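You operate a simulated robot arm through the tools that you are given. There is no shell and no other tool. Be economical: measure what you need, move in short steps, check, and stop when the job is done.

You are at the controls of a simulated two-armed robot. One attempt, no reset.

## Task
Wind the yellow line fully onto the hand reel and set its pawl.
Fine: pawl off, hold the reel while you wind, pawl on; stand the reel beside the pots. Set down upright: hand reel.

Only the result counts: the job must be done as asked and must still hold three seconds after the hand-in. Knocking over, shifting, dropping, spilling or breaking anything else fails it.

## Robot
Two 7-joint arms with fingered hands on one trunk, on a base that drives. Base frame: it is fixed to the floor where the robot stands at the start and does not move with it; the origin is under the middle of the robot, x ahead of it, y to its left, z up; the surface under the hand at the start is at about z = 0.85. Units: m, degrees, N and s.
The left shoulder is at the start at [0.042, 0.186, 1.27], the right one opposite. With the tool pointing down near the work surface each hand reaches from about 0.1 to 0.74 m from the robot's upright axis, wherever it stands, measured 20 degrees to its own side. Places, roughly: bench beside the brush pots [0.5, -0.9, 0.8]; hand reel grip [0.6, -0.3, 1]; pawl rocker [0.5, -0.2, 0.9]; reel drum [0.5, -0.3, 0.9]. Payload 3.6 kg a hand.
Tool frame (each hand has its own): the origin (TCP) lies between the finger pads and is the grasp point; the fingertips stand 0.026 m ahead of it; z points along the fingers, y is the line along which they close. Largest opening 0.088 m; the body of the gripper starts 0.03 m behind the TCP. The gripper is a hand of 3 fingers: y runs from the thumb to the fingers, the wrist lies at [-0.017, -0.098, -0.164] in the tool frame, and closing takes about 1.5 s.
Orientation is told as [roll, pitch, yaw] about the base's x, y, z axes, in that order, counted from this pose: with the fingers straight down and the wrist toward the robot, the tool's x, y and z point along [0, 1, 0], [1, 0, 0] and [0, 0, -1] of the base frame.

## Interface
- The arms move only by the tool apply_moves. It takes "left_commands", "right_commands" or both (then of equal length, played together; a hand with none holds still); each is a list that holds one entry, the list of rows, each a list of 7 numbers: the shift along the tool's x, y, z in units of 200 mm (1.0 is 200 mm), then the turn, a rotation vector about the tool's x, y, z in units of 120 degrees (1.0 is 120 degrees), then the finger opening in m, from 0 to 0.088. In form: [[[x, y, z, ax, ay, az, gripper], ...]]. A call has 1 to 8 rows; each row is the pose to reach, as a shift and turn from the pose commanded when the call began, along the tool's axes at that moment. A call with a number of a shift or a turn outside -1 to 1 is refused whole. A row lasts 0.2 s, in which the tool goes at most 0.05 m and 8.6 degrees; a call with a longer step from one row to the next is refused whole, and so is a gripper value outside its range. Where a pose cannot be reached the arm comes as near as it can. A force on the tool above 40 N (or 10 N above the force at the start of the call, whichever is more), or a blocked arm, ends the call early, and 0.2 s more pass. Each finger travels about 0.153 m/s and halts on what it meets, pressing with about 28 N; the grip force reading is that of the motor and also rises with nothing between the fingers. The clock runs only during rows and for 0.2 s after the last one: add rows that repeat a pose to give the fingers time. It gives the time, the measured TCP pose, the force on the tool (base axes), the opening and the grip force at its end, in the units of the frame above (readings bear some noise), with the torque about the TCP (base axes, N m) and any sound that the robot's microphone picked up.
- Cameras (640 x 400 px; columns grow to the right, rows downward): "scene" is now at [0.2235, -0.0409, 1.2159]; the picture's right is [-0.46, -0.89, 0.00], its down [-0.06, 0.03, -1.00] and it looks along [0.88, -0.46, -0.07] (base axes); focal length 214 px, centre (320, 200). "left" rides on the left gripper at [-0.056, -0.08, -0.102] in its tool frame; the picture's right is [-0.73, -0.32, 0.60], its down [0.62, -0.67, 0.41] and it looks along [0.27, 0.68, 0.69] (tool axes); focal length 247 px, centre (320, 200). "right" rides on the right gripper at [0.056, -0.08, -0.102] in its tool frame; the picture's right is [-0.73, 0.32, -0.60], its down [-0.62, -0.67, 0.41] and it looks along [-0.27, 0.68, 0.69] (tool axes); focal length 247 px, centre (320, 200).
- get_image(camera): a new picture of that camera. No time passes.
- slide_trunk(by): slides the trunk up (or, below 0, down) by that many m; the arms and the scene camera ride with it, the base frame stays. It gives what a move gives, with no picture.
- base_move(legs): drives the robot by 1 to 6 legs, each [ahead, left, turn to the left] in m, m and degrees, along the robot's own axes; the way and the turn of a leg run together, so that a leg with both is an arc; at most 1.5 m and 180 degrees a leg. The arms and the cameras ride along, it lands a little off, and it stops where it bumps. It gives what a move gives.
- hand_shape(shape, hand): the hand has 3 fingers and takes this shape, open, in about a second: jaw (thumb against the fingers, like two jaws); tri (thumb and two fingers); tip (a fingertip pinch); poke (one finger out to press); point (the index stretched); flat (the hand flat); cup (the hand cupped); fist (a fist). The gripper value then closes the fingers along that shape, each until it touches; the sizes above hold for jaw. It gives what a move gives, with no picture.
- pan_tilt(pan, tilt): turns the head with the scene camera to pan (to the left, within 60 degrees either way) and tilt (down, from -29 to 69), counted from straight ahead of the robot. It gives what a move gives.
- probe_pixels(camera, pixels): for up to 12 pixels [column, row] of the newest picture of that camera ("zoom" is the newest enlarged one), the place [x, y, z] in the base frame of the surface seen there, good to about 0.002 m. No time passes.
- enlarge(camera, box): a new picture of the part [left, top, right, bottom] of that camera's present view, enlarged. No time passes.
- job_done(): hands the job in; it is judged then, once.

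Work in short steps. Measure before you move; look again where a grasp or a placing could have gone wrong, and mend it. You have 80 turns and 58 pictures in all, those below and enlarged ones among them. Open the grippers and draw the arms clear of the work before you hand the job in, unless the task says otherwise; then end with one line.

The tools are called after ">>>" as name(argument=value, ...) on one line, values as JSON. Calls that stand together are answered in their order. apply_moves: Moves the arms, as the interface text tells. Its arguments: {"type":"object","properties":{"left_commands":{"type":"array","items":{"type":"array","items":{"type":"array","items":{"type":"number"}}}},"right_commands":{"type":"array","items":{"type":"array","items":{"type":"array","items":{"type":"number"}}}}},"required":[]} The other tools are called the same way: slide_trunk (by) slides the trunk up or down; hand_shape (shape, hand) gives the hand a shape; base_move (legs) drives the base; pan_tilt (pan, tilt) turns the head that bears the scene camera; get_image (camera) takes a picture; probe_pixels (camera, pixels) gives the place of the surface under pixels of a picture; enlarge (camera, box) takes an enlarged picture of a part of a camera's view; job_done () hands the job in.

At the start:

```text
time: 0.0
left_tool_pos: [0.476, -0.0102, 1.2859]
left_tcp_rot: [0.0, 0.0, 0.0]
left_wrist_force: [-0.2, 0.3, -0.3]
left_moment: [-0.02, -0.01, 0.01]
left_width: 0.0877
left_gripper_force: 0.0
left_shape: jaw
right_tool_pos: [0.3338, -0.3822, 1.1041]
right_tcp_rot: [0.1, 0.1, 0.0]
right_wrist_force: [-0.4, -0.4, -0.2]
right_moment: [-0.02, 0.02, 0.05]
right_width: 0.0878
right_gripper_force: 0.2
right_shape: jaw
trunk travel left (down, up): [-0.413, 0.345]
robot x, y, heading: [-0.0024, 0.0037, 0.0]
head pan, tilt: [-27.5, 4.0]
```

scene: 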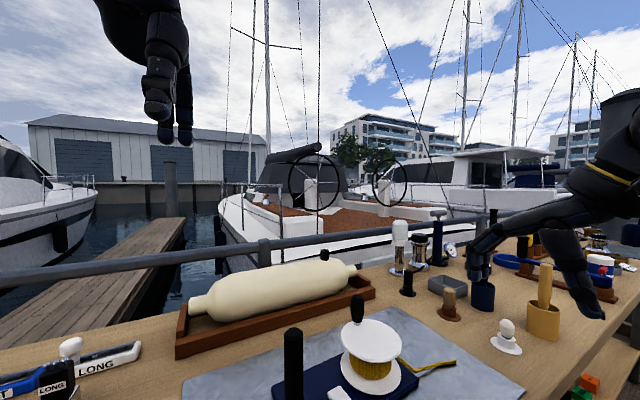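
right: 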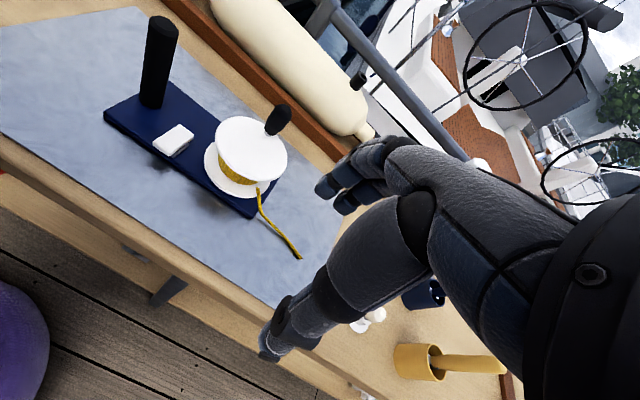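
left: 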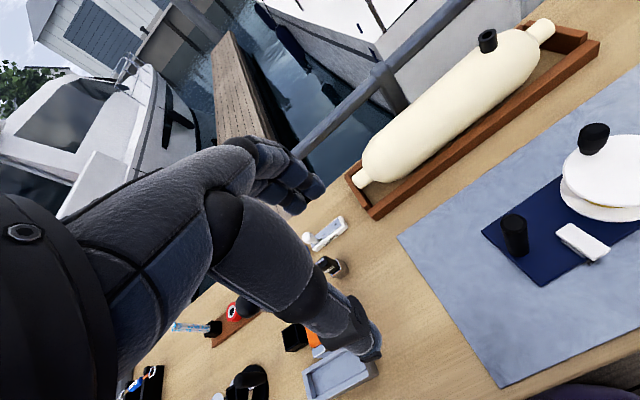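

I see the reel on a navy plate, with a black post (293,360), a white drum and a crank knob (357,308). I'll tilt the head down for a better look.

>>> pan_tilt(pan=-27, tilt=40)

>>> get_image(camera="scene")

>>> enlarge(camera="right", box=[80, 0, 320, 270])

```text
time: 1.0
left_tool_pos: [0.475, -0.0098, 1.2866]
left_tcp_rot: [0.0, 0.0, 0.1]
left_wrist_force: [-0.4, -0.3, 0.7]
left_moment: [-0.01, -0.02, 0.0]
left_width: 0.0877
left_gripper_force: 0.1
left_shape: jaw
right_tool_pos: [0.3342, -0.3829, 1.1032]
right_tcp_rot: [0.1, 0.1, 0.1]
right_wrist_force: [0.5, 0.6, -0.3]
right_moment: [0.0, 0.04, 0.02]
right_width: 0.0879
right_gripper_force: 0.0
right_shape: jaw
trunk travel left (down, up): [-0.413, 0.345]
robot x, y, heading: [-0.0032, -0.0017, 0.1]
head pan, tilt: [-27.0, 40.0]
```

```text
54 pictures are left
```

scene: 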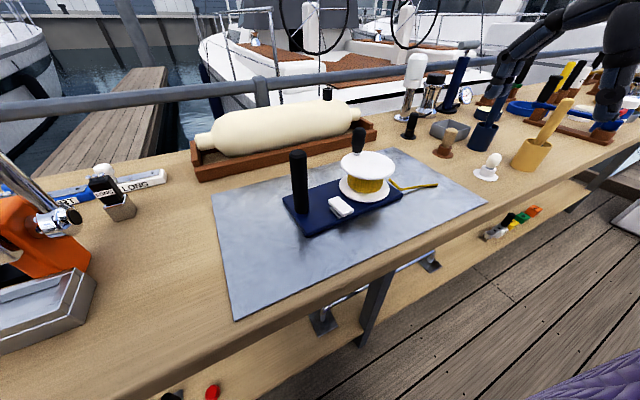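

```text
1.48 times, centred on (200, 135) of right
```

zoom: 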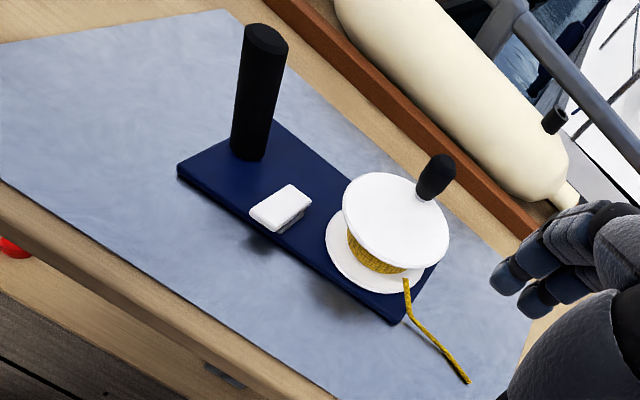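

The scene view now shows the whole reel, so I'll zoom in and measure it.

>>> enlarge(camera="scene", box=[270, 115, 450, 240])

>>> probe_pixels(camera="scene", pixels=[[297, 153], [301, 208], [359, 130], [358, 148], [368, 165], [340, 202], [335, 213], [284, 198], [306, 235], [402, 195], [435, 185], [230, 310]])

```text
3.20 times, centred on (360, 178) of scene
```

zoom: 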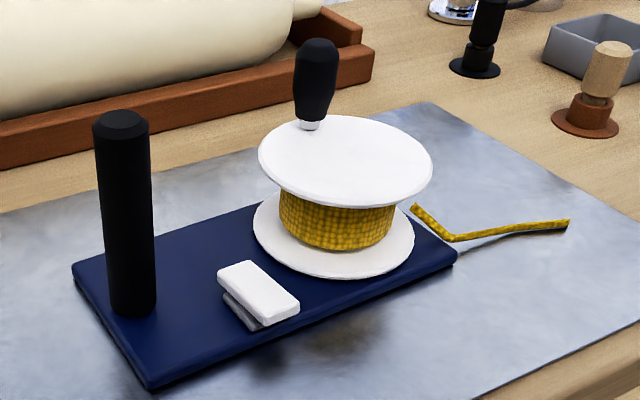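

```text
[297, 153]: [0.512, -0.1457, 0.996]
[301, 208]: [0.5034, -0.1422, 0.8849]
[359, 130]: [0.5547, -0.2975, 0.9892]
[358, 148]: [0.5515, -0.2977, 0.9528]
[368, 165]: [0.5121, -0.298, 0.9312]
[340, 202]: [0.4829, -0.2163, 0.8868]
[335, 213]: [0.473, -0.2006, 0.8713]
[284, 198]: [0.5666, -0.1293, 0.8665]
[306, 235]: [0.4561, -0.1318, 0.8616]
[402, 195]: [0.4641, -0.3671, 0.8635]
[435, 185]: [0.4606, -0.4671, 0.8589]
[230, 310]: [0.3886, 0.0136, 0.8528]
```

I'll probe the details of the rocker tilt, the flange edges and the knob.

>>> probe_pixels(camera="zoom", pixels=[[262, 155], [430, 165], [345, 120], [345, 205], [225, 273], [247, 264], [296, 300], [270, 315], [121, 115], [316, 45], [300, 100], [332, 95]])

>>> enlarge(camera="scene", box=[320, 185, 365, 225])

```text
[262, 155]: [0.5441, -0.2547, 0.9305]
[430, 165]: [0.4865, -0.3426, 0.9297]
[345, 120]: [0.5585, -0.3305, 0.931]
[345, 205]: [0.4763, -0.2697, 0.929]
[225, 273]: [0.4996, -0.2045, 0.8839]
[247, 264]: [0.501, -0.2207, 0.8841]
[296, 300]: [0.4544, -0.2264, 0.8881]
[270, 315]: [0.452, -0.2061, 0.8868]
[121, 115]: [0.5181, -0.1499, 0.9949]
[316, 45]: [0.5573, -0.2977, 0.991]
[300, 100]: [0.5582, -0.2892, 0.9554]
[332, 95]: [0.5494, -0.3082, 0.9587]
```

```text
10.00 times, centred on (342, 205) of scene
```

zoom: 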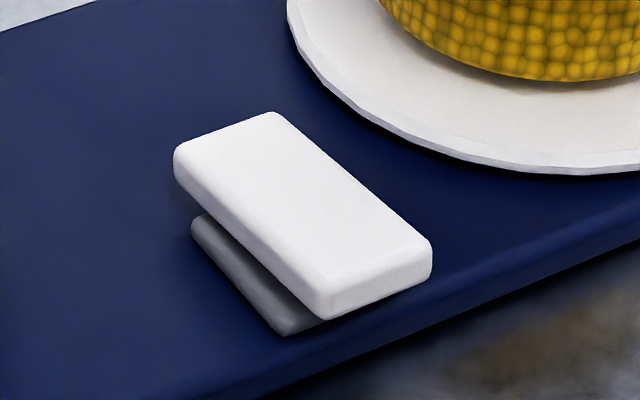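

I'll measure the rocker's slope from this zoom.

>>> probe_pixels(camera="zoom", pixels=[[225, 140], [250, 170], [300, 215], [350, 260], [380, 270], [270, 130], [410, 235], [215, 250], [280, 318], [190, 160], [325, 295], [150, 250]])

```text
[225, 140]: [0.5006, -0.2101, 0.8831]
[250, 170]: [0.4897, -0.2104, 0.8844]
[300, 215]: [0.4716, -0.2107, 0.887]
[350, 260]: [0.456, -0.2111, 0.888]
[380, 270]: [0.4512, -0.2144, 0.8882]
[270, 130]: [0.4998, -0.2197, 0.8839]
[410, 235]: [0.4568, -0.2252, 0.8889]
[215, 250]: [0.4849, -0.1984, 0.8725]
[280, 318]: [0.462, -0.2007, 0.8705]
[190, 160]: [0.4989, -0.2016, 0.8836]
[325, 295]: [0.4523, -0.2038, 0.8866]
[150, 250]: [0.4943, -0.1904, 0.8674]
```

The far end of the rocker is down (z .883 against .888), so the pawl is probably "on" now. Before driving sideways I'll check the purple object and the tail geometry.

>>> probe_pixels(camera="scene", pixels=[[600, 370], [540, 392], [632, 340], [388, 181], [398, 188], [412, 190], [487, 175], [527, 150], [445, 150], [482, 135], [460, 215], [350, 345]])

>>> hand_shape(hand="right", shape="poke")

>>> get_image(camera="right")

```text
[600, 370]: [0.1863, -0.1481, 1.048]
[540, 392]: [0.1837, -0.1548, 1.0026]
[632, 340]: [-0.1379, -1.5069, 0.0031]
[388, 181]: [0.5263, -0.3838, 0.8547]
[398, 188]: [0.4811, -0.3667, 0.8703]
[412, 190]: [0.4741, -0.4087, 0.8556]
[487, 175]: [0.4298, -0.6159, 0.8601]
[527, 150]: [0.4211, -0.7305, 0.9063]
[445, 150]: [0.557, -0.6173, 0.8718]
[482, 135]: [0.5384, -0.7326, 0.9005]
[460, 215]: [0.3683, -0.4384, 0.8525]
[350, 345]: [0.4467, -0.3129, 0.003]
```

```text
time: 1.9
left_tool_pos: [0.4758, -0.0106, 1.2846]
left_tcp_rot: [0.0, 0.0, -0.1]
left_wrist_force: [-0.2, -0.1, 0.8]
left_moment: [0.0, 0.01, 0.01]
left_width: 0.0876
left_gripper_force: 0.1
left_shape: jaw
right_tool_pos: [0.332, -0.383, 1.1045]
right_tcp_rot: [0.0, 0.0, 0.1]
right_wrist_force: [0.1, -0.6, 0.4]
right_moment: [-0.02, -0.01, -0.04]
right_width: 0.0
right_gripper_force: 0.0
right_shape: poke
trunk travel left (down, up): [-0.413, 0.345]
robot x, y, heading: [-0.0024, 0.0043, 0.0]
head pan, tilt: [-27.0, 40.0]
```

```text
50 pictures are left
```

right: 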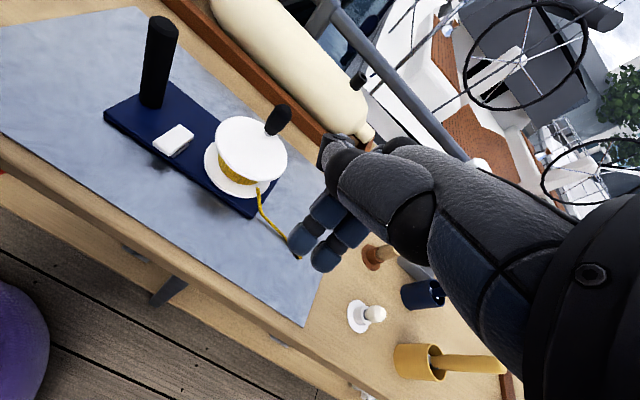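

The purple patch is the robot's own trunk, at x=.186. I'll probe where the poke fingertips are.

>>> probe_pixels(camera="right", pixels=[[300, 242], [325, 257], [322, 222], [352, 225], [345, 150], [332, 165], [415, 225], [330, 205]])

>>> enlarge(camera="right", box=[250, 110, 450, 290])

```text
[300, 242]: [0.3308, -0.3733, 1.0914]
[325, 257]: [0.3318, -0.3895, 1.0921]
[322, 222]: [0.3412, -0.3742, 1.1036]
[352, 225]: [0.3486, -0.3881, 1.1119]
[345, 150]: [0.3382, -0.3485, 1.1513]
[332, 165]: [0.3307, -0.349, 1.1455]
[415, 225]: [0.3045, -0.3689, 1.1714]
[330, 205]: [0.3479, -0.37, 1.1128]
```

```text
2.22 times, centred on (350, 200) of right
```

zoom: 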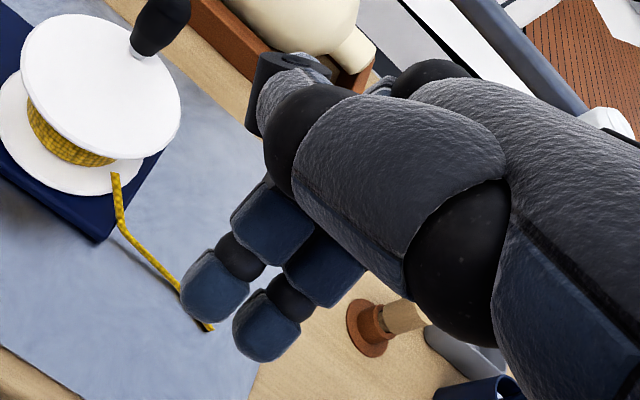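

Two fingertips sit side by side, centred on the TCP and about 0.02 m ahead of it. I'll bring them over the near end of the rocker at (0.457,-0.215).

>>> apply_moves(right_commands=[[[0.168, 0.125, 0, 0, 0, 0, 0], [0.336, 0.25, 0, 0, 0, 0, 0], [0.504, 0.375, 0, 0, 0, 0, 0], [0.672, 0.5, 0, 0, 0, 0, 0], [0.84, 0.625, 0, 0, 0, 0, 0], [0.84, 0.625, 0.2, 0, 0, 0, 0], [0.84, 0.625, 0.4, 0, 0, 0, 0], [0.84, 0.625, 0.65, 0, 0, 0, 0]]])

>>> get_image(camera="scene")

>>> get_image(camera="right")

```text
time: 3.7
left_tool_pos: [0.476, -0.0112, 1.285]
left_tcp_rot: [0.1, 0.1, -0.1]
left_wrist_force: [0.2, 0.3, 0.3]
left_moment: [-0.01, 0.02, 0.02]
left_width: 0.0879
left_gripper_force: 0.0
left_shape: jaw
right_tool_pos: [0.4583, -0.2169, 0.9714]
right_tcp_rot: [0.1, 0.0, 0.0]
right_wrist_force: [-0.3, 0.7, -0.7]
right_moment: [-0.01, 0.01, 0.0]
right_width: 0.0
right_gripper_force: 0.0
right_shape: poke
trunk travel left (down, up): [-0.413, 0.345]
robot x, y, heading: [-0.0024, -0.0014, -0.4]
head pan, tilt: [-27.0, 40.0]
```

```text
48 pictures are left
```

scene: 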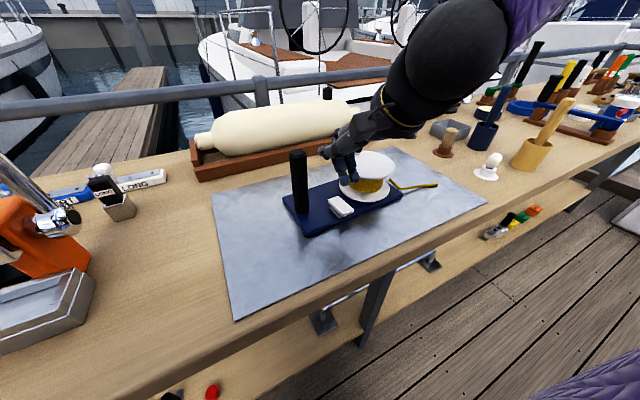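

```text
47 pictures are left
```

right: 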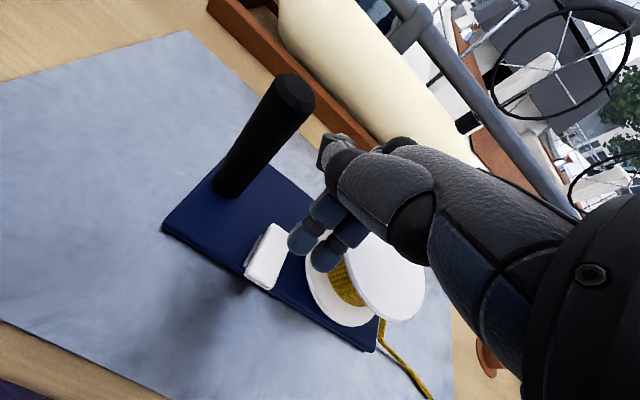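

The hand is clear of the post and flange. I'll descend gently until contact and watch the force and sound.

>>> apply_moves(right_commands=[[[0, 0, 0.12, 0, 0, 0, 0], [0, 0, 0.22, 0, 0, 0, 0], [0, 0, 0.25, 0, 0, 0, 0], [0, 0, 0.27, 0, 0, 0, 0], [0, 0, 0.29, 0, 0, 0, 0], [0, 0, 0.305, 0, 0, 0, 0], [0, 0, 0.32, 0, 0, 0, 0]]])

>>> get_image(camera="right")

```text
time: 5.3
left_tool_pos: [0.4766, -0.0104, 1.2853]
left_tcp_rot: [0.0, 0.0, 0.0]
left_wrist_force: [0.0, -0.3, 0.8]
left_moment: [0.03, 0.0, 0.0]
left_width: 0.0877
left_gripper_force: 0.1
left_shape: jaw
right_tool_pos: [0.4501, -0.2362, 0.9399]
right_tcp_rot: [0.1, 0.1, 0.0]
right_wrist_force: [0.4, 0.9, -0.6]
right_moment: [0.01, -0.05, 0.02]
right_width: 0.0002
right_gripper_force: 0.1
right_shape: poke
right hand out of reach, approached as far as the arm can: row 1, 2, 3, 4, 5, 6, 7
trunk travel left (down, up): [-0.413, 0.345]
robot x, y, heading: [0.0009, 0.0006, -0.0]
head pan, tilt: [-27.0, 40.0]
```

```text
46 pictures are left
```

right: 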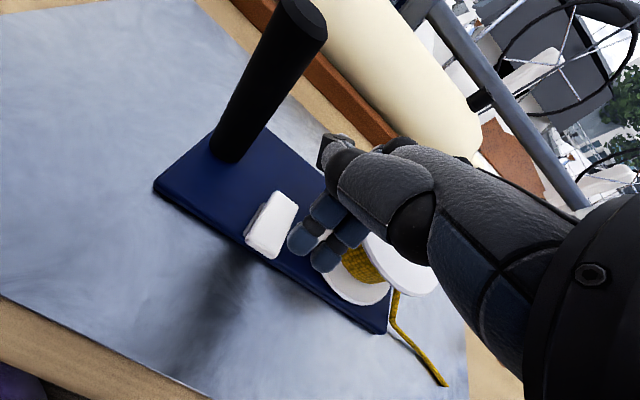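

The arm ran out of reach there. I'll go back up, lower the trunk so the shoulder sits closer to the work, and retry.

>>> apply_moves(right_commands=[[[0, 0, -0.2, 0, 0, 0, 0], [0, 0, -0.4, 0, 0, 0, 0], [0, 0, -0.6, 0, 0, 0, 0]]])

>>> slide_trunk(by=-0.13)

```text
time: 6.1
left_tool_pos: [0.4751, -0.0113, 1.2864]
left_tcp_rot: [0.0, 0.0, 0.0]
left_wrist_force: [0.3, 0.5, -0.2]
left_moment: [0.03, 0.0, 0.01]
left_width: 0.0879
left_gripper_force: 0.0
left_shape: jaw
right_tool_pos: [0.4515, -0.2328, 1.0636]
right_tcp_rot: [0.1, 0.0, 0.1]
right_wrist_force: [-0.7, -0.3, 0.4]
right_moment: [-0.01, 0.03, 0.02]
right_width: 0.0
right_gripper_force: 0.0
right_shape: poke
trunk travel left (down, up): [-0.413, 0.345]
robot x, y, heading: [0.001, 0.0022, -0.3]
head pan, tilt: [-27.0, 40.0]
```

```text
time: 7.7
left_tool_pos: [0.4754, -0.0094, 1.1553]
left_tcp_rot: [0.0, -0.1, 0.0]
left_wrist_force: [0.3, -1.0, -0.1]
left_moment: [-0.01, 0.01, 0.02]
left_width: 0.088
left_gripper_force: 0.1
left_shape: jaw
right_tool_pos: [0.4514, -0.2362, 0.934]
right_tcp_rot: [0.0, 0.1, 0.0]
right_wrist_force: [0.4, 0.4, 0.2]
right_moment: [0.0, -0.01, 0.01]
right_width: 0.0
right_gripper_force: 0.1
right_shape: poke
trunk travel left (down, up): [-0.283, 0.475]
robot x, y, heading: [-0.0017, 0.0005, 0.0]
head pan, tilt: [-27.0, 40.0]
```

I'm now at (0.451,-0.236,0.934). I'll shift to above the near end and press down in small steps.

>>> apply_moves(right_commands=[[[0.05, 0.02, 0, 0, 0, 0, 0], [0.105, 0.035, 0, 0, 0, 0, 0], [0.105, 0.035, 0.05, 0, 0, 0, 0], [0.105, 0.035, 0.08, 0, 0, 0, 0], [0.105, 0.035, 0.1, 0, 0, 0, 0], [0.105, 0.035, 0.115, 0, 0, 0, 0], [0.105, 0.035, 0.125, 0, 0, 0, 0]]])

>>> get_image(camera="right")

```text
time: 9.3
left_tool_pos: [0.4763, -0.0114, 1.1555]
left_tcp_rot: [0.0, 0.1, -0.1]
left_wrist_force: [0.6, 0.4, 1.5]
left_moment: [-0.02, 0.02, 0.0]
left_width: 0.0876
left_gripper_force: 0.1
left_shape: jaw
right_tool_pos: [0.4573, -0.216, 0.9078]
right_tcp_rot: [0.1, 0.1, 0.1]
right_wrist_force: [-0.5, -0.5, 0.7]
right_moment: [0.01, -0.01, 0.0]
right_width: 0.0
right_gripper_force: 0.0
right_shape: poke
trunk travel left (down, up): [-0.283, 0.475]
robot x, y, heading: [0.0038, 0.0003, 0.2]
head pan, tilt: [-27.0, 40.0]
```

```text
45 pictures are left
```

right: 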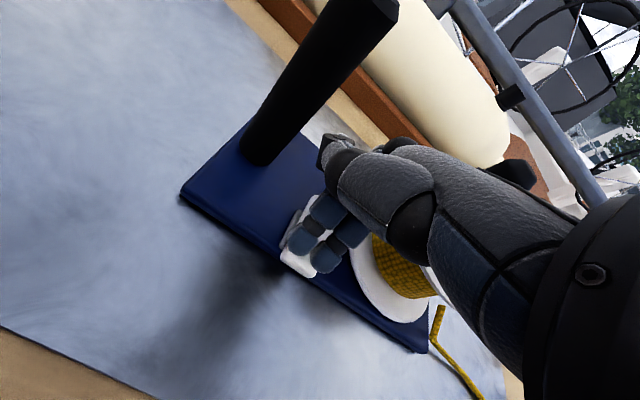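

There's no contact yet, but the position over the near end is good. I'll continue down.

>>> apply_moves(right_commands=[[[0, 0, 0.015, 0, 0, 0, 0], [0, 0, 0.03, 0, 0, 0, 0], [0, 0, 0.04, 0, 0, 0, 0], [0, 0, 0.05, 0, 0, 0, 0], [0, 0, 0.06, 0, 0, 0, 0], [0, 0, 0.07, 0, 0, 0, 0]]])

```text
time: 10.0
left_tool_pos: [0.4745, -0.0118, 1.1565]
left_tcp_rot: [-0.1, -0.2, 0.0]
left_wrist_force: [0.4, -0.7, -0.2]
left_moment: [0.0, -0.04, 0.02]
left_width: 0.0879
left_gripper_force: 0.1
left_shape: jaw
right_tool_pos: [0.4623, -0.2146, 0.9082]
right_tcp_rot: [0.1, -1.1, 0.1]
right_wrist_force: [-7.6, -2.5, 22.4]
right_moment: [-0.08, 0.23, 0.02]
right_width: 0.0001
right_gripper_force: 0.1
right_shape: poke
trunk travel left (down, up): [-0.283, 0.475]
robot x, y, heading: [-0.0042, -0.0029, -0.2]
head pan, tilt: [-27.0, 40.0]
stopped in row 3 (right hand): the force on the tool passed its limit at 43 N (the readings are from after the stop); the commanded pose is now the measured one
```

It hit 43 N. I'll lift and check the rocker's state.

>>> apply_moves(right_commands=[[[0, 0, -0.1, 0, 0, 0, 0], [0, -0.1, -0.3, 0, 0, 0, 0], [-0.2, -0.2, -0.4, 0, 0, 0, 0]]])

>>> enlarge(camera="scene", box=[280, 130, 440, 240])

>>> get_image(camera="right")

```text
time: 10.8
left_tool_pos: [0.4754, -0.013, 1.1572]
left_tcp_rot: [0.1, 0.0, 0.0]
left_wrist_force: [0.4, 0.2, 0.3]
left_moment: [-0.01, -0.02, 0.01]
left_width: 0.0877
left_gripper_force: 0.0
left_shape: jaw
right_tool_pos: [0.4182, -0.2571, 0.9877]
right_tcp_rot: [0.0, -0.6, 0.1]
right_wrist_force: [0.4, -0.6, 0.2]
right_moment: [0.01, -0.06, -0.02]
right_width: 0.0002
right_gripper_force: 0.1
right_shape: poke
trunk travel left (down, up): [-0.283, 0.475]
robot x, y, heading: [-0.0021, 0.0024, -0.0]
head pan, tilt: [-27.0, 40.0]
```

```text
3.64 times, centred on (360, 185) of scene
```

zoom: 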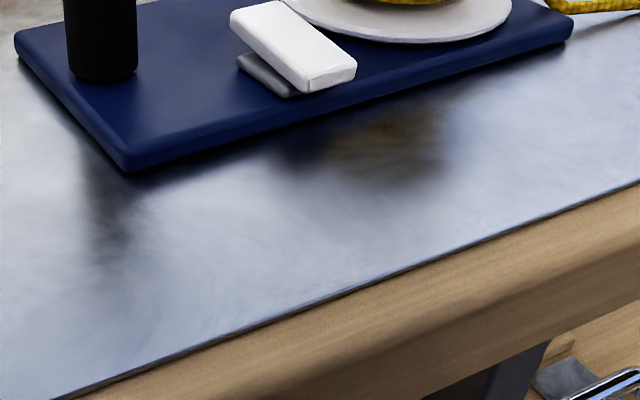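

```text
43 pictures are left
```

right: 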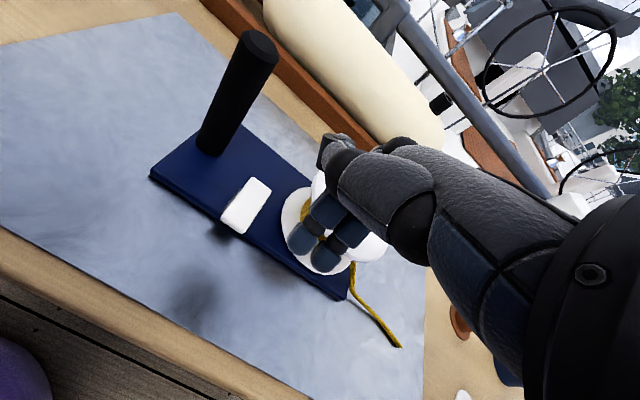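

The camera dropped with the trunk. I'll probe the rocker heights in the zoom.

>>> probe_pixels(camera="zoom", pixels=[[245, 18], [275, 40], [300, 62], [325, 72], [265, 10], [310, 40], [340, 65], [20, 40], [125, 165], [570, 40]])

>>> pan_tilt(pan=-27, tilt=30)

```text
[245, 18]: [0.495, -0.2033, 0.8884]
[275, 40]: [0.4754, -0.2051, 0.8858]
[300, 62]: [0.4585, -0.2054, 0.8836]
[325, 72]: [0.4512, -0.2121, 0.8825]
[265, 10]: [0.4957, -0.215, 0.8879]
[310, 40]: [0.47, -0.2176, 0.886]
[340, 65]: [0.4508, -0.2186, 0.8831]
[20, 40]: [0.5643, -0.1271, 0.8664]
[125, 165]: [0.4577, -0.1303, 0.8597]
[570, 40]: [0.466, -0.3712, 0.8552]
```

```text
time: 11.6
left_tool_pos: [0.4761, -0.0112, 1.1565]
left_tcp_rot: [0.1, 0.0, -0.1]
left_wrist_force: [1.4, -0.9, -0.5]
left_moment: [0.03, -0.02, -0.02]
left_width: 0.0877
left_gripper_force: 0.1
left_shape: jaw
right_tool_pos: [0.4213, -0.2568, 0.9856]
right_tcp_rot: [0.1, -0.7, 0.1]
right_wrist_force: [-0.2, -1.0, 0.3]
right_moment: [-0.01, -0.02, 0.01]
right_width: 0.0002
right_gripper_force: 0.1
right_shape: poke
trunk travel left (down, up): [-0.283, 0.475]
robot x, y, heading: [0.0004, 0.0016, 0.1]
head pan, tilt: [-27.0, 30.0]
```

The rocker has flipped (near end .8825, far end .888), so the pawl is off and the reel hasn't moved. I'll raise the right hand, set it to jaw, and drive 0.12 m right so both arms reach comfortably.

>>> apply_moves(right_commands=[[[0, -0.1, -0.2, 0, 0, 0, 0], [0, -0.2, -0.4, 0, 0, 0, 0]]])

>>> hand_shape(hand="right", shape="jaw")

>>> base_move(legs=[[0, -0.12, 0]])

```text
time: 12.2
left_tool_pos: [0.4755, -0.0111, 1.1571]
left_tcp_rot: [0.0, 0.0, 0.0]
left_wrist_force: [0.1, -0.2, 0.7]
left_moment: [0.0, 0.01, 0.0]
left_width: 0.0878
left_gripper_force: 0.0
left_shape: jaw
right_tool_pos: [0.3967, -0.2592, 1.0717]
right_tcp_rot: [0.1, -0.6, 0.1]
right_wrist_force: [-0.6, 0.1, -0.1]
right_moment: [0.01, 0.01, -0.03]
right_width: 0.0001
right_gripper_force: 0.1
right_shape: poke
right hand out of reach, approached as far as the arm can: row 1, 2
trunk travel left (down, up): [-0.283, 0.475]
robot x, y, heading: [0.0004, -0.0019, -0.1]
head pan, tilt: [-27.0, 30.0]
```

```text
time: 13.1
left_tool_pos: [0.4763, -0.0109, 1.1549]
left_tcp_rot: [0.0, -0.1, 0.0]
left_wrist_force: [0.4, -0.4, -0.5]
left_moment: [0.01, -0.01, 0.0]
left_width: 0.0877
left_gripper_force: 0.0
left_shape: jaw
right_tool_pos: [0.3974, -0.2588, 1.0718]
right_tcp_rot: [0.1, -0.5, 0.0]
right_wrist_force: [-0.6, 0.1, -0.8]
right_moment: [0.04, 0.0, -0.01]
right_width: 0.0877
right_gripper_force: 0.0
right_shape: jaw
trunk travel left (down, up): [-0.283, 0.475]
robot x, y, heading: [0.0002, 0.0001, 0.1]
head pan, tilt: [-27.0, 30.0]
```

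```text
time: 14.3
left_tool_pos: [0.4761, -0.1333, 1.1552]
left_tcp_rot: [0.0, 0.1, 0.0]
left_wrist_force: [-0.1, -0.4, -0.4]
left_moment: [0.03, 0.0, -0.01]
left_width: 0.0878
left_gripper_force: 0.0
left_shape: jaw
right_tool_pos: [0.398, -0.3808, 1.071]
right_tcp_rot: [0.2, -0.6, 0.0]
right_wrist_force: [0.4, -0.2, 0.3]
right_moment: [0.02, 0.02, 0.03]
right_width: 0.0878
right_gripper_force: 0.1
right_shape: jaw
trunk travel left (down, up): [-0.283, 0.475]
robot x, y, heading: [-0.0024, -0.122, 0.4]
head pan, tilt: [-27.0, 30.0]
```

Now I'll yaw the left hand by -35° (+35° about tool z), place it above the post and check.

>>> apply_moves(left_commands=[[[-0.016, 0.04, 0.08, 0, 0, 0.058, 0.088], [-0.032, 0.08, 0.16, 0, 0, 0.116, 0.088], [-0.048, 0.12, 0.24, 0, 0, 0.175, 0.088], [-0.064, 0.16, 0.32, 0, 0, 0.233, 0.088], [-0.08, 0.195, 0.4, 0, 0, 0.292, 0.088], [-0.08, 0.195, 0.4, 0, 0, 0.292, 0.088]]])

>>> get_image(camera="left")

>>> get_image(camera="scene")

```text
time: 15.7
left_tool_pos: [0.5139, -0.1479, 1.0755]
left_tcp_rot: [0.0, 0.0, -35.3]
left_wrist_force: [-0.7, -0.3, -0.7]
left_moment: [0.04, 0.0, 0.01]
left_width: 0.0875
left_gripper_force: 0.1
left_shape: jaw
right_tool_pos: [0.3966, -0.3793, 1.0726]
right_tcp_rot: [0.1, -0.5, -0.1]
right_wrist_force: [-0.3, 0.5, 0.2]
right_moment: [-0.01, -0.01, -0.02]
right_width: 0.0878
right_gripper_force: 0.1
right_shape: jaw
trunk travel left (down, up): [-0.283, 0.475]
robot x, y, heading: [-0.004, -0.1215, 0.2]
head pan, tilt: [-27.0, 30.0]
```

```text
42 pictures are left
```

left: 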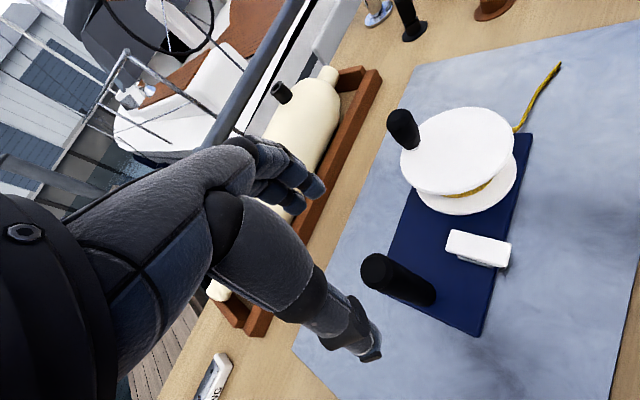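

```text
41 pictures are left
```

scene: 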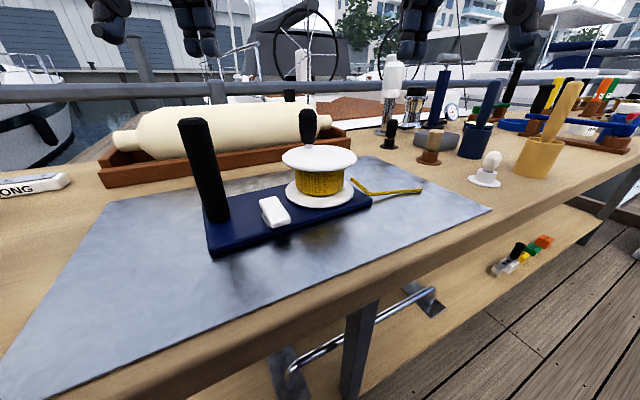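

Both views look right. I'll refine the post's centre before descending.

>>> probe_pixels(camera="left", pixels=[[374, 268], [363, 268], [384, 275], [374, 258], [374, 284]])

>>> probe_pixels(camera="scene", pixels=[[191, 122], [198, 160], [213, 160], [205, 160], [307, 112], [300, 128], [313, 128], [307, 143]])

```text
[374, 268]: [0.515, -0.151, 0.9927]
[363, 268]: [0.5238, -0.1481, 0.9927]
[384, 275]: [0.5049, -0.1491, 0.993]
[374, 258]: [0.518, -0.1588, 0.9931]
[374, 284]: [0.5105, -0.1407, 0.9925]
```

```text
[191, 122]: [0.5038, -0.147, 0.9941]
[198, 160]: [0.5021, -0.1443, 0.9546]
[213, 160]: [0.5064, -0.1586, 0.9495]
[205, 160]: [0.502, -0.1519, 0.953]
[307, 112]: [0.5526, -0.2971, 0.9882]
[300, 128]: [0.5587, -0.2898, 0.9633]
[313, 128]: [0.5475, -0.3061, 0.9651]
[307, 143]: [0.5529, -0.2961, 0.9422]
```

The post centre is (0.514,-0.150). I'll descend to z≈0.970 and close.

>>> apply_moves(left_commands=[[[0, 0, 0.2, 0, 0, 0, 0.088], [0, 0, 0.4, 0, 0, 0, 0.088], [0, 0, 0.527, 0, 0, 0, 0.088], [0, 0, 0.527, 0, 0, 0, 0.05], [0, 0, 0.527, 0, 0, 0, 0.02], [0, 0, 0.527, 0, 0, 0, 0.0], [0, 0, 0.527, 0, 0, 0, 0.0], [0, 0, 0.527, 0, 0, 0, 0.0]]])

>>> get_image(camera="scene")

```text
time: 17.5
left_tool_pos: [0.514, -0.1473, 0.971]
left_tcp_rot: [0.1, 0.0, -35.0]
left_wrist_force: [0.4, -0.1, 0.9]
left_moment: [-0.06, 0.01, 0.05]
left_width: 0.0199
left_gripper_force: 28.0
left_shape: jaw
right_tool_pos: [0.3968, -0.3786, 1.0715]
right_tcp_rot: [0.0, -0.5, -0.1]
right_wrist_force: [0.2, 0.4, 0.6]
right_moment: [0.01, -0.02, 0.0]
right_width: 0.0882
right_gripper_force: 0.0
right_shape: jaw
trunk travel left (down, up): [-0.283, 0.475]
robot x, y, heading: [0.001, -0.12, -0.0]
head pan, tilt: [-27.0, 30.0]
```

```text
40 pictures are left
```

scene: 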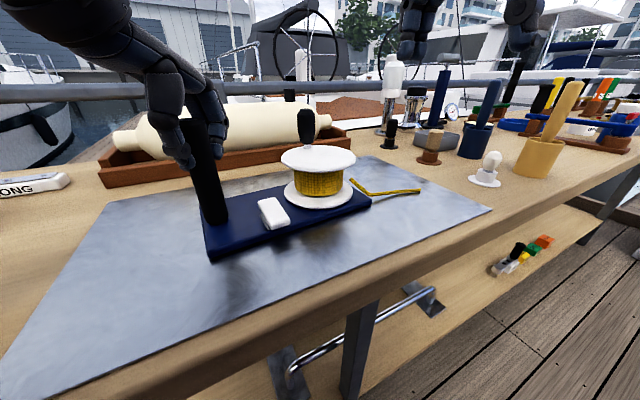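

The post is held (28 N). Next I'll bring the right hand above the knob with +20° yaw, and probe the fender's clearance on the far side.

>>> apply_moves(right_commands=[[[0.081, 0.158, 0, 0, 0, -0.04, 0.088], [0.162, 0.316, 0, 0, 0, -0.08, 0.088], [0.243, 0.474, 0, 0, 0, -0.12, 0.088], [0.324, 0.632, 0, 0, 0, -0.16, 0.088], [0.405, 0.79, 0, 0, 0, -0.167, 0.088], [0.405, 0.79, 0, 0, 0, -0.167, 0.088]]])

>>> probe_pixels(camera="scene", pixels=[[285, 152], [285, 140], [285, 115], [325, 140], [300, 115], [313, 115], [306, 138], [290, 158], [354, 158]])

>>> get_image(camera="right")

```text
time: 18.9
left_tool_pos: [0.5147, -0.1464, 0.9706]
left_tcp_rot: [0.0, 0.0, -35.0]
left_wrist_force: [-1.3, -0.5, -0.8]
left_moment: [-0.03, 0.02, 0.02]
left_width: 0.0197
left_gripper_force: 28.3
left_shape: jaw
right_tool_pos: [0.5551, -0.2973, 1.0724]
right_tcp_rot: [-0.1, -0.5, 20.1]
right_wrist_force: [0.4, 0.2, 0.2]
right_moment: [0.0, -0.02, 0.02]
right_width: 0.088
right_gripper_force: 0.1
right_shape: jaw
trunk travel left (down, up): [-0.283, 0.475]
robot x, y, heading: [-0.0024, -0.1235, -0.1]
head pan, tilt: [-27.0, 30.0]
```

```text
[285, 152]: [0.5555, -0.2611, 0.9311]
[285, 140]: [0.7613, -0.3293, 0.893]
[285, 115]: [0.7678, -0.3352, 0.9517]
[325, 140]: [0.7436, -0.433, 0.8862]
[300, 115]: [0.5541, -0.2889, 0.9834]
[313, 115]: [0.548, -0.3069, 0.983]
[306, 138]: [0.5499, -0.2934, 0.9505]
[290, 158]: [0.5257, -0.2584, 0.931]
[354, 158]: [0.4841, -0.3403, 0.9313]
```

```text
39 pictures are left
```

right: 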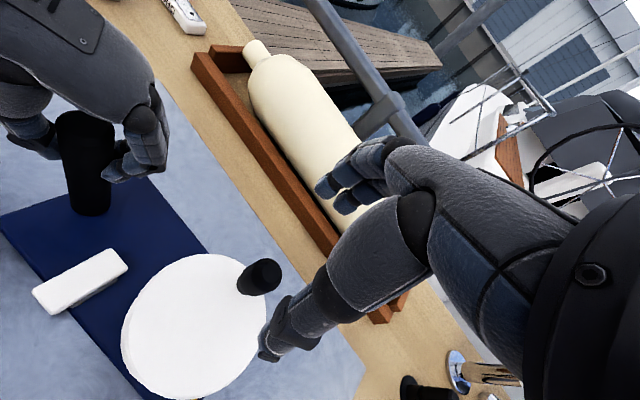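

The fender is at x≈0.74, well clear. I'll probe the knob top and the flange rim to get the exact centres.

>>> probe_pixels(camera="right", pixels=[[267, 272], [255, 268], [278, 276], [200, 258], [124, 345], [160, 395], [257, 345], [150, 290], [258, 305]])

```text
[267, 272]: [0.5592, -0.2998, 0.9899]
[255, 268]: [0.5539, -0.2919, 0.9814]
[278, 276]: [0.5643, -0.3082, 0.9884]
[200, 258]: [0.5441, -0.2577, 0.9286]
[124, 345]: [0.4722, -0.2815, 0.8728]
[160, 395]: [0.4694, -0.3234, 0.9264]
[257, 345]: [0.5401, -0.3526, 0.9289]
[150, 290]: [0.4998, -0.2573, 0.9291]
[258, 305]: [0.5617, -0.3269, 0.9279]
```

The drum axis is about (0.5165,-0.301) and the knob (0.5575,-0.299), so the crank radius is about 0.041. I'll descend on the knob and close.

>>> apply_moves(right_commands=[[[-0.012, 0.008, 0.2, 0, 0, 0, 0.088], [-0.012, 0.008, 0.4, 0, 0, 0, 0.088], [-0.012, 0.008, 0.512, 0, 0, 0, 0.088], [-0.012, 0.008, 0.512, 0, 0, 0, 0.05], [-0.012, 0.008, 0.512, 0, 0, 0, 0.02], [-0.012, 0.008, 0.512, 0, 0, 0, 0.0], [-0.012, 0.008, 0.512, 0, 0, 0, 0.0]]])

>>> get_image(camera="scene")

```text
time: 20.5
left_tool_pos: [0.5136, -0.147, 0.9707]
left_tcp_rot: [-0.1, -0.1, -35.1]
left_wrist_force: [-2.4, 1.8, 0.6]
left_moment: [-0.01, 0.01, -0.05]
left_width: 0.0195
left_gripper_force: 28.5
left_shape: jaw
right_tool_pos: [0.558, -0.2999, 0.9692]
right_tcp_rot: [-0.2, -0.5, 19.9]
right_wrist_force: [1.7, -0.7, 0.4]
right_moment: [-0.07, -0.02, -0.02]
right_width: 0.0163
right_gripper_force: 27.8
right_shape: jaw
trunk travel left (down, up): [-0.283, 0.475]
robot x, y, heading: [0.0018, -0.125, 0.0]
head pan, tilt: [-27.0, 30.0]
```

```text
38 pictures are left
```

scene: 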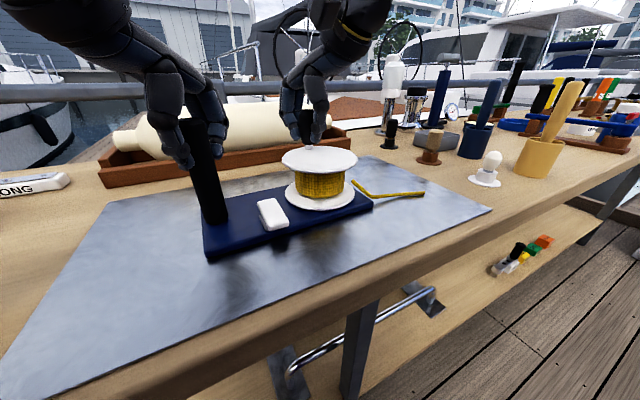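

Both are gripped. I'll enlarge the tail to work out the winding direction.

>>> enlarge(camera="scene", box=[270, 130, 440, 230])

```text
3.76 times, centred on (355, 180) of scene
```

zoom: 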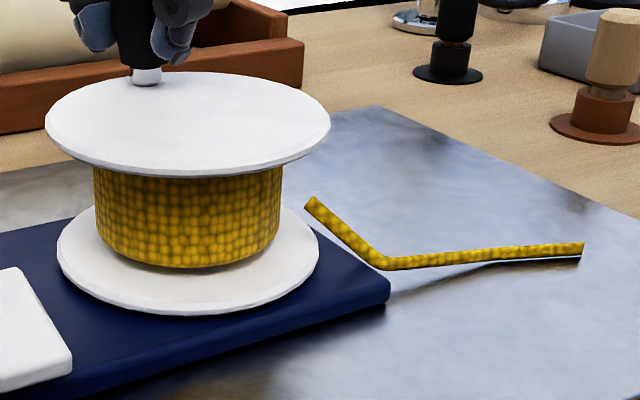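

>>> probe_pixels(camera="zoom", pixels=[[310, 203], [335, 228], [360, 250], [390, 264], [450, 259], [520, 251], [580, 246], [278, 210]])

```text
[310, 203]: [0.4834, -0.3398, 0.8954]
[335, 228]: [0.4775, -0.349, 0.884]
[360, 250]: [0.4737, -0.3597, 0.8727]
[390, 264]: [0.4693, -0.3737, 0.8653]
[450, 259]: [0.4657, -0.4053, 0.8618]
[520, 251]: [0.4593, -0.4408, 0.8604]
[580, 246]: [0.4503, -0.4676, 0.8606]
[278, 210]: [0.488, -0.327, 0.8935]
```

The tail leaves nearly radially, with a slight counter-clockwise lean, which suggests winding clockwise seen from above. I'll test a quarter turn clockwise and watch the tail.

>>> apply_moves(right_commands=[[[-0.0693, -0.042, 0, 0, 0, 0, 0], [-0.1171, -0.1073, 0, 0, 0, 0, 0], [-0.1365, -0.1859, 0, 0, 0, 0, 0], [-0.1241, -0.266, 0, 0, 0, 0, 0]]])

>>> enlarge(camera="scene", box=[270, 100, 440, 230])

```text
time: 21.5
left_tool_pos: [0.5141, -0.1482, 0.9715]
left_tcp_rot: [-0.1, -0.1, -35.2]
left_wrist_force: [0.0, -11.4, 0.3]
left_moment: [-0.27, -0.02, -0.11]
left_width: 0.0198
left_gripper_force: 28.4
left_shape: jaw
right_tool_pos: [0.516, -0.3409, 0.9728]
right_tcp_rot: [-0.1, -0.6, 20.2]
right_wrist_force: [1.3, 11.6, 0.3]
right_moment: [0.15, 0.0, -0.03]
right_width: 0.0157
right_gripper_force: 27.6
right_shape: jaw
trunk travel left (down, up): [-0.283, 0.475]
robot x, y, heading: [0.0003, -0.1204, -0.2]
head pan, tilt: [-27.0, 30.0]
```

```text
3.08 times, centred on (355, 165) of scene
```

zoom: 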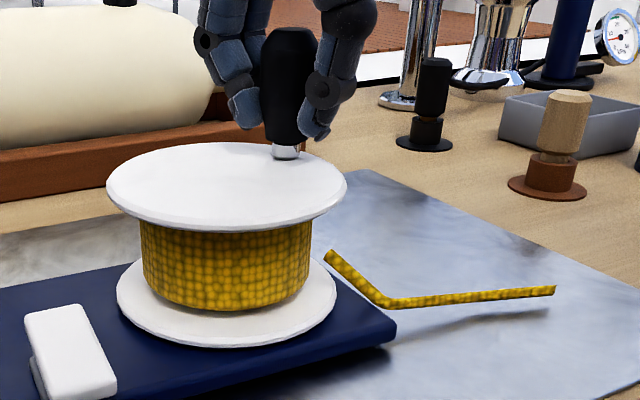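

The drum turned freely. I'll probe the tail end and the plate to compare.

>>> probe_pixels(camera="zoom", pixels=[[330, 256], [395, 303], [470, 297], [550, 290], [395, 325], [55, 310]])

```text
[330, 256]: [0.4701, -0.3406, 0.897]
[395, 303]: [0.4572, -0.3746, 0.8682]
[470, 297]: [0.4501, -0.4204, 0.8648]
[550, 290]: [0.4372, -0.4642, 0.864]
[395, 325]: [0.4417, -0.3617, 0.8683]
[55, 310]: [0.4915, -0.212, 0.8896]
```

The tail shortened slightly (0.132→0.128), so clockwise is consistent with winding. But the plate yawed a little in the left grip, so I'll measure the rim to recentre the circle.

>>> probe_pixels(camera="zoom", pixels=[[110, 195], [344, 190], [225, 146], [225, 224], [150, 218], [300, 215], [30, 380], [200, 340], [320, 305], [130, 305]])

```text
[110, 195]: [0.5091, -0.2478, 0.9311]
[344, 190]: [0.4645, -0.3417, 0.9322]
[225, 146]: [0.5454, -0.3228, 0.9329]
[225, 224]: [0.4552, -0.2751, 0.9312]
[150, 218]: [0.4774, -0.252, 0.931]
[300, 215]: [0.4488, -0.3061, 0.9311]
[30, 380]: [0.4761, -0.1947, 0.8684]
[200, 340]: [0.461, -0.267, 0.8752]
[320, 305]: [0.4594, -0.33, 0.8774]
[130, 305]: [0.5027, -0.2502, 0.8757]
```

Knob and post make a two-link chain, and it is singular when the crank lines up with the post. My radius was about 1 mm short there, so the plate yawed about 7° (the axis is now at .4985,-.2985). I'll pull the knob slightly outward (-y) to straighten the chain, and press down a little with the left hand for more friction.

>>> apply_moves(right_commands=[[[-0.0118, -0.0043, 0, 0, 0, 0, 0], [-0.0165, -0.006, 0, 0, 0, 0, 0], [-0.0165, -0.006, 0, 0, 0, 0, 0]]], left_commands=[[[0, 0, 0.01, 0, 0, 0, 0], [0, 0, 0.02, 0, 0, 0, 0], [0, 0, 0.02, 0, 0, 0, 0]]])

>>> enlarge(camera="scene", box=[270, 100, 440, 230])

```text
time: 22.3
left_tool_pos: [0.5135, -0.1489, 0.9677]
left_tcp_rot: [-0.2, -0.5, -35.2]
left_wrist_force: [-0.7, -15.7, 18.1]
left_moment: [-0.4, -0.05, -0.02]
left_width: 0.0209
left_gripper_force: 27.8
left_shape: jaw
right_tool_pos: [0.5149, -0.3435, 0.9713]
right_tcp_rot: [0.1, -0.6, 20.1]
right_wrist_force: [-0.1, 19.4, -1.8]
right_moment: [0.35, -0.05, -0.04]
right_width: 0.0156
right_gripper_force: 28.2
right_shape: jaw
trunk travel left (down, up): [-0.283, 0.475]
robot x, y, heading: [-0.0025, -0.1222, 0.1]
head pan, tilt: [-27.0, 30.0]
```

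```text
3.08 times, centred on (355, 165) of scene
```

zoom: 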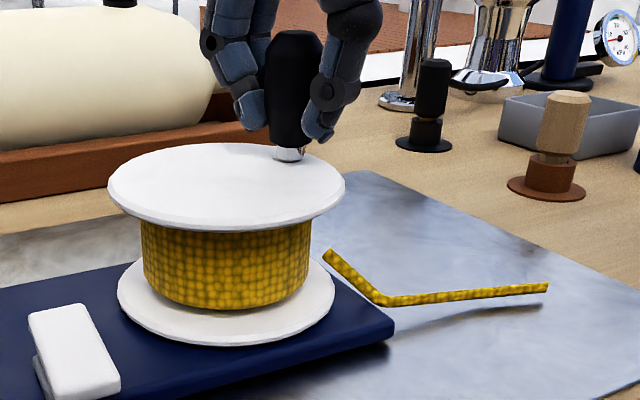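

The tail got shorter again, and the pull was 19 N. I'll probe the rim and the knob stem.

>>> probe_pixels(camera="zoom", pixels=[[112, 193], [342, 190], [225, 146], [225, 224], [150, 217], [300, 215], [290, 150], [30, 375], [392, 325], [285, 60]])

```text
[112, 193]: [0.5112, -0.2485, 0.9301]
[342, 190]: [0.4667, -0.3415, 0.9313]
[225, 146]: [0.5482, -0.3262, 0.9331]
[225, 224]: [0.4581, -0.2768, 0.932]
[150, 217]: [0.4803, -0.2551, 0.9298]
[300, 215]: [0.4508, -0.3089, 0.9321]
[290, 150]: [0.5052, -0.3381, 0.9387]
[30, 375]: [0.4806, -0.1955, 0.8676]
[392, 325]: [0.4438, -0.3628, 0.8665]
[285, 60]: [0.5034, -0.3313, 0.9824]
```

The axis is now near (.501,-.301), the knob at about -72°, and there was some slip in my grip. I'll continue clockwise on a circle about that centre, keeping the left press, down to -164°.

>>> apply_moves(right_commands=[[[0.0098, -0.0407, 0, 0, 0, 0, 0], [0.0196, -0.0814, 0, 0, 0, 0, 0], [0.0445, -0.115, 0, 0, 0, 0, 0], [0.0693, -0.1487, 0, 0, 0, 0, 0], [0.1416, -0.1912, 0, 0, 0, 0, 0], [0.2244, -0.2022, 0, 0, 0, 0, 0]]])

>>> enlarge(camera="scene", box=[270, 100, 440, 230])

```text
time: 23.7
left_tool_pos: [0.5164, -0.144, 0.9663]
left_tcp_rot: [0.5, 0.1, -34.5]
left_wrist_force: [2.6, 17.8, 22.7]
left_moment: [0.5, 0.01, -0.08]
left_width: 0.0217
left_gripper_force: 28.4
left_shape: jaw
right_tool_pos: [0.4618, -0.3207, 0.9703]
right_tcp_rot: [-0.3, -0.4, 19.7]
right_wrist_force: [-6.5, -21.3, -1.1]
right_moment: [-0.39, 0.2, 0.03]
right_width: 0.0165
right_gripper_force: 27.7
right_shape: jaw
trunk travel left (down, up): [-0.283, 0.475]
robot x, y, heading: [-0.0013, -0.1214, 0.1]
head pan, tilt: [-27.0, 30.0]
```

```text
3.08 times, centred on (355, 165) of scene
```

zoom: 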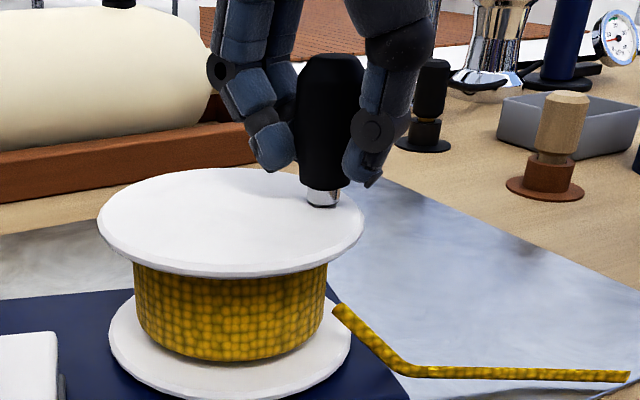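

Compression of 21 N built up and the plate yawed further. I'll measure the present geometry, including the knob angle relative to the plate.

>>> probe_pixels(camera="zoom", pixels=[[100, 220], [360, 225], [230, 172], [180, 268], [290, 268], [325, 203], [320, 130], [345, 310], [425, 372], [620, 377], [30, 345], [5, 375]])

>>> get_image(camera="left")

```text
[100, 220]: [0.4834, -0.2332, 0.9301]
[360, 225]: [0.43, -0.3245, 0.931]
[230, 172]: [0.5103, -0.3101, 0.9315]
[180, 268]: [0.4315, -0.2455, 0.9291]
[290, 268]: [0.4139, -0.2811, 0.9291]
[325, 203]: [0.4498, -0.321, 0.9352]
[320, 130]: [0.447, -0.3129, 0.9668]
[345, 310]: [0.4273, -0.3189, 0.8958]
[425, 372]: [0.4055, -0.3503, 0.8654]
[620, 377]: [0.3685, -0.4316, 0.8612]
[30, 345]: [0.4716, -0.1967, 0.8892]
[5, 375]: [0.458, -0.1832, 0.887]
```

```text
33 pictures are left
```

left: 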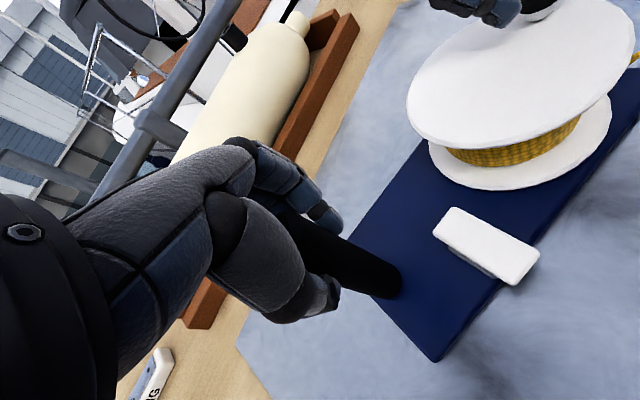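

Tail length went 0.132→0.128→0.127, so clockwise is the winding direction. The drum friction is stiff, though, and the plate swung to -21° about the post. I'll swing it back by moving the knob in an arc about the post; after that I'll crank while pressing down on the knob, so mat friction at that lever arm holds the plate.

>>> apply_moves(right_commands=[[[-0.033, 0.045, 0, 0, 0, 0, 0], [-0.0664, 0.0903, 0, 0, 0, 0, 0], [-0.092, 0.139, 0, 0, 0, 0, 0], [-0.1182, 0.1874, 0, 0, 0, 0, 0], [-0.139, 0.2386, 0, 0, 0, 0, 0], [-0.1602, 0.2898, 0, 0, 0, 0, 0]]])

>>> enlarge(camera="scene", box=[180, 80, 440, 260])

```text
time: 25.1
left_tool_pos: [0.511, -0.1512, 0.967]
left_tcp_rot: [-0.4, -0.3, -35.6]
left_wrist_force: [0.3, -4.6, 14.4]
left_moment: [0.05, 0.05, 0.0]
left_width: 0.0216
left_gripper_force: 27.5
left_shape: jaw
right_tool_pos: [0.5269, -0.3236, 0.9728]
right_tcp_rot: [0.1, -0.7, 20.4]
right_wrist_force: [-1.8, 4.9, 0.9]
right_moment: [0.12, 0.07, -0.04]
right_width: 0.0159
right_gripper_force: 27.9
right_shape: jaw
trunk travel left (down, up): [-0.283, 0.475]
robot x, y, heading: [-0.0011, -0.1172, 0.3]
head pan, tilt: [-27.0, 30.0]
```

```text
2.22 times, centred on (310, 170) of scene
```

zoom: 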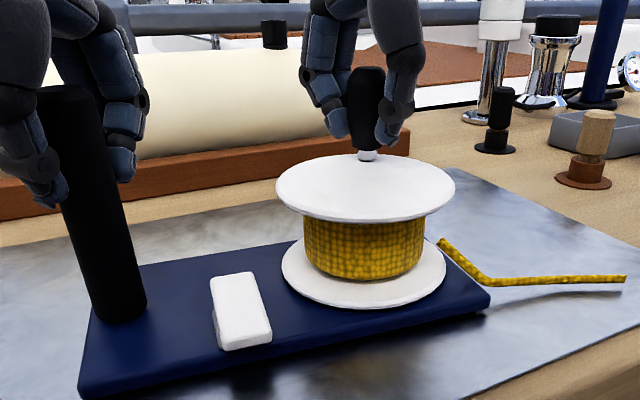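

>>> probe_pixels(camera="zoom", pixels=[[277, 188], [453, 190], [365, 156], [330, 216], [400, 216], [367, 150], [366, 100], [440, 243], [483, 282], [622, 279], [82, 380], [485, 300]])

```text
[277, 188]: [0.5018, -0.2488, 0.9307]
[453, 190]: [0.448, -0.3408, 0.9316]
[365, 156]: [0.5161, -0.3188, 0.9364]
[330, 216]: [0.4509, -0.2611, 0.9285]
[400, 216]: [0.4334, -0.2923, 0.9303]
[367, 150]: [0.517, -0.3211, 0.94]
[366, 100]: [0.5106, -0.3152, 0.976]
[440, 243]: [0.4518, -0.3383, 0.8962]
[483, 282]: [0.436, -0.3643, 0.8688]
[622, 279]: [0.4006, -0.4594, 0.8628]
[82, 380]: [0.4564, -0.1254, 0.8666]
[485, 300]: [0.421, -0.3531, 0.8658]
```

The crank slipped back to about -34° (world) with the axis at (.482,-.297), so there's no ratchet and both frictions are comparable. I'll lower the right hand onto the knob top and see what down force I get.

>>> apply_moves(right_commands=[[[0, 0, 0.03, 0, 0, 0, 0], [0, 0, 0.05, 0, 0, 0, 0], [0, 0, 0.07, 0, 0, 0, 0], [0, 0, 0.07, 0, 0, 0, 0]]])

```text
time: 25.9
left_tool_pos: [0.5115, -0.1505, 0.9673]
left_tcp_rot: [-0.2, -0.3, -35.3]
left_wrist_force: [-1.5, -4.2, 6.3]
left_moment: [-0.1, -0.01, 0.0]
left_width: 0.0205
left_gripper_force: 28.0
left_shape: jaw
right_tool_pos: [0.5317, -0.3211, 0.9671]
right_tcp_rot: [0.1, -1.9, 20.2]
right_wrist_force: [-4.6, 1.4, 17.1]
right_moment: [-0.01, 0.34, -0.04]
right_width: 0.0197
right_gripper_force: 27.8
right_shape: jaw
trunk travel left (down, up): [-0.283, 0.475]
robot x, y, heading: [0.002, -0.1167, -0.3]
head pan, tilt: [-27.0, 30.0]
stopped in row 4 (right hand): the force on the tool passed its limit at 43 N (the readings are from after the stop); the commanded pose is now the measured one
```

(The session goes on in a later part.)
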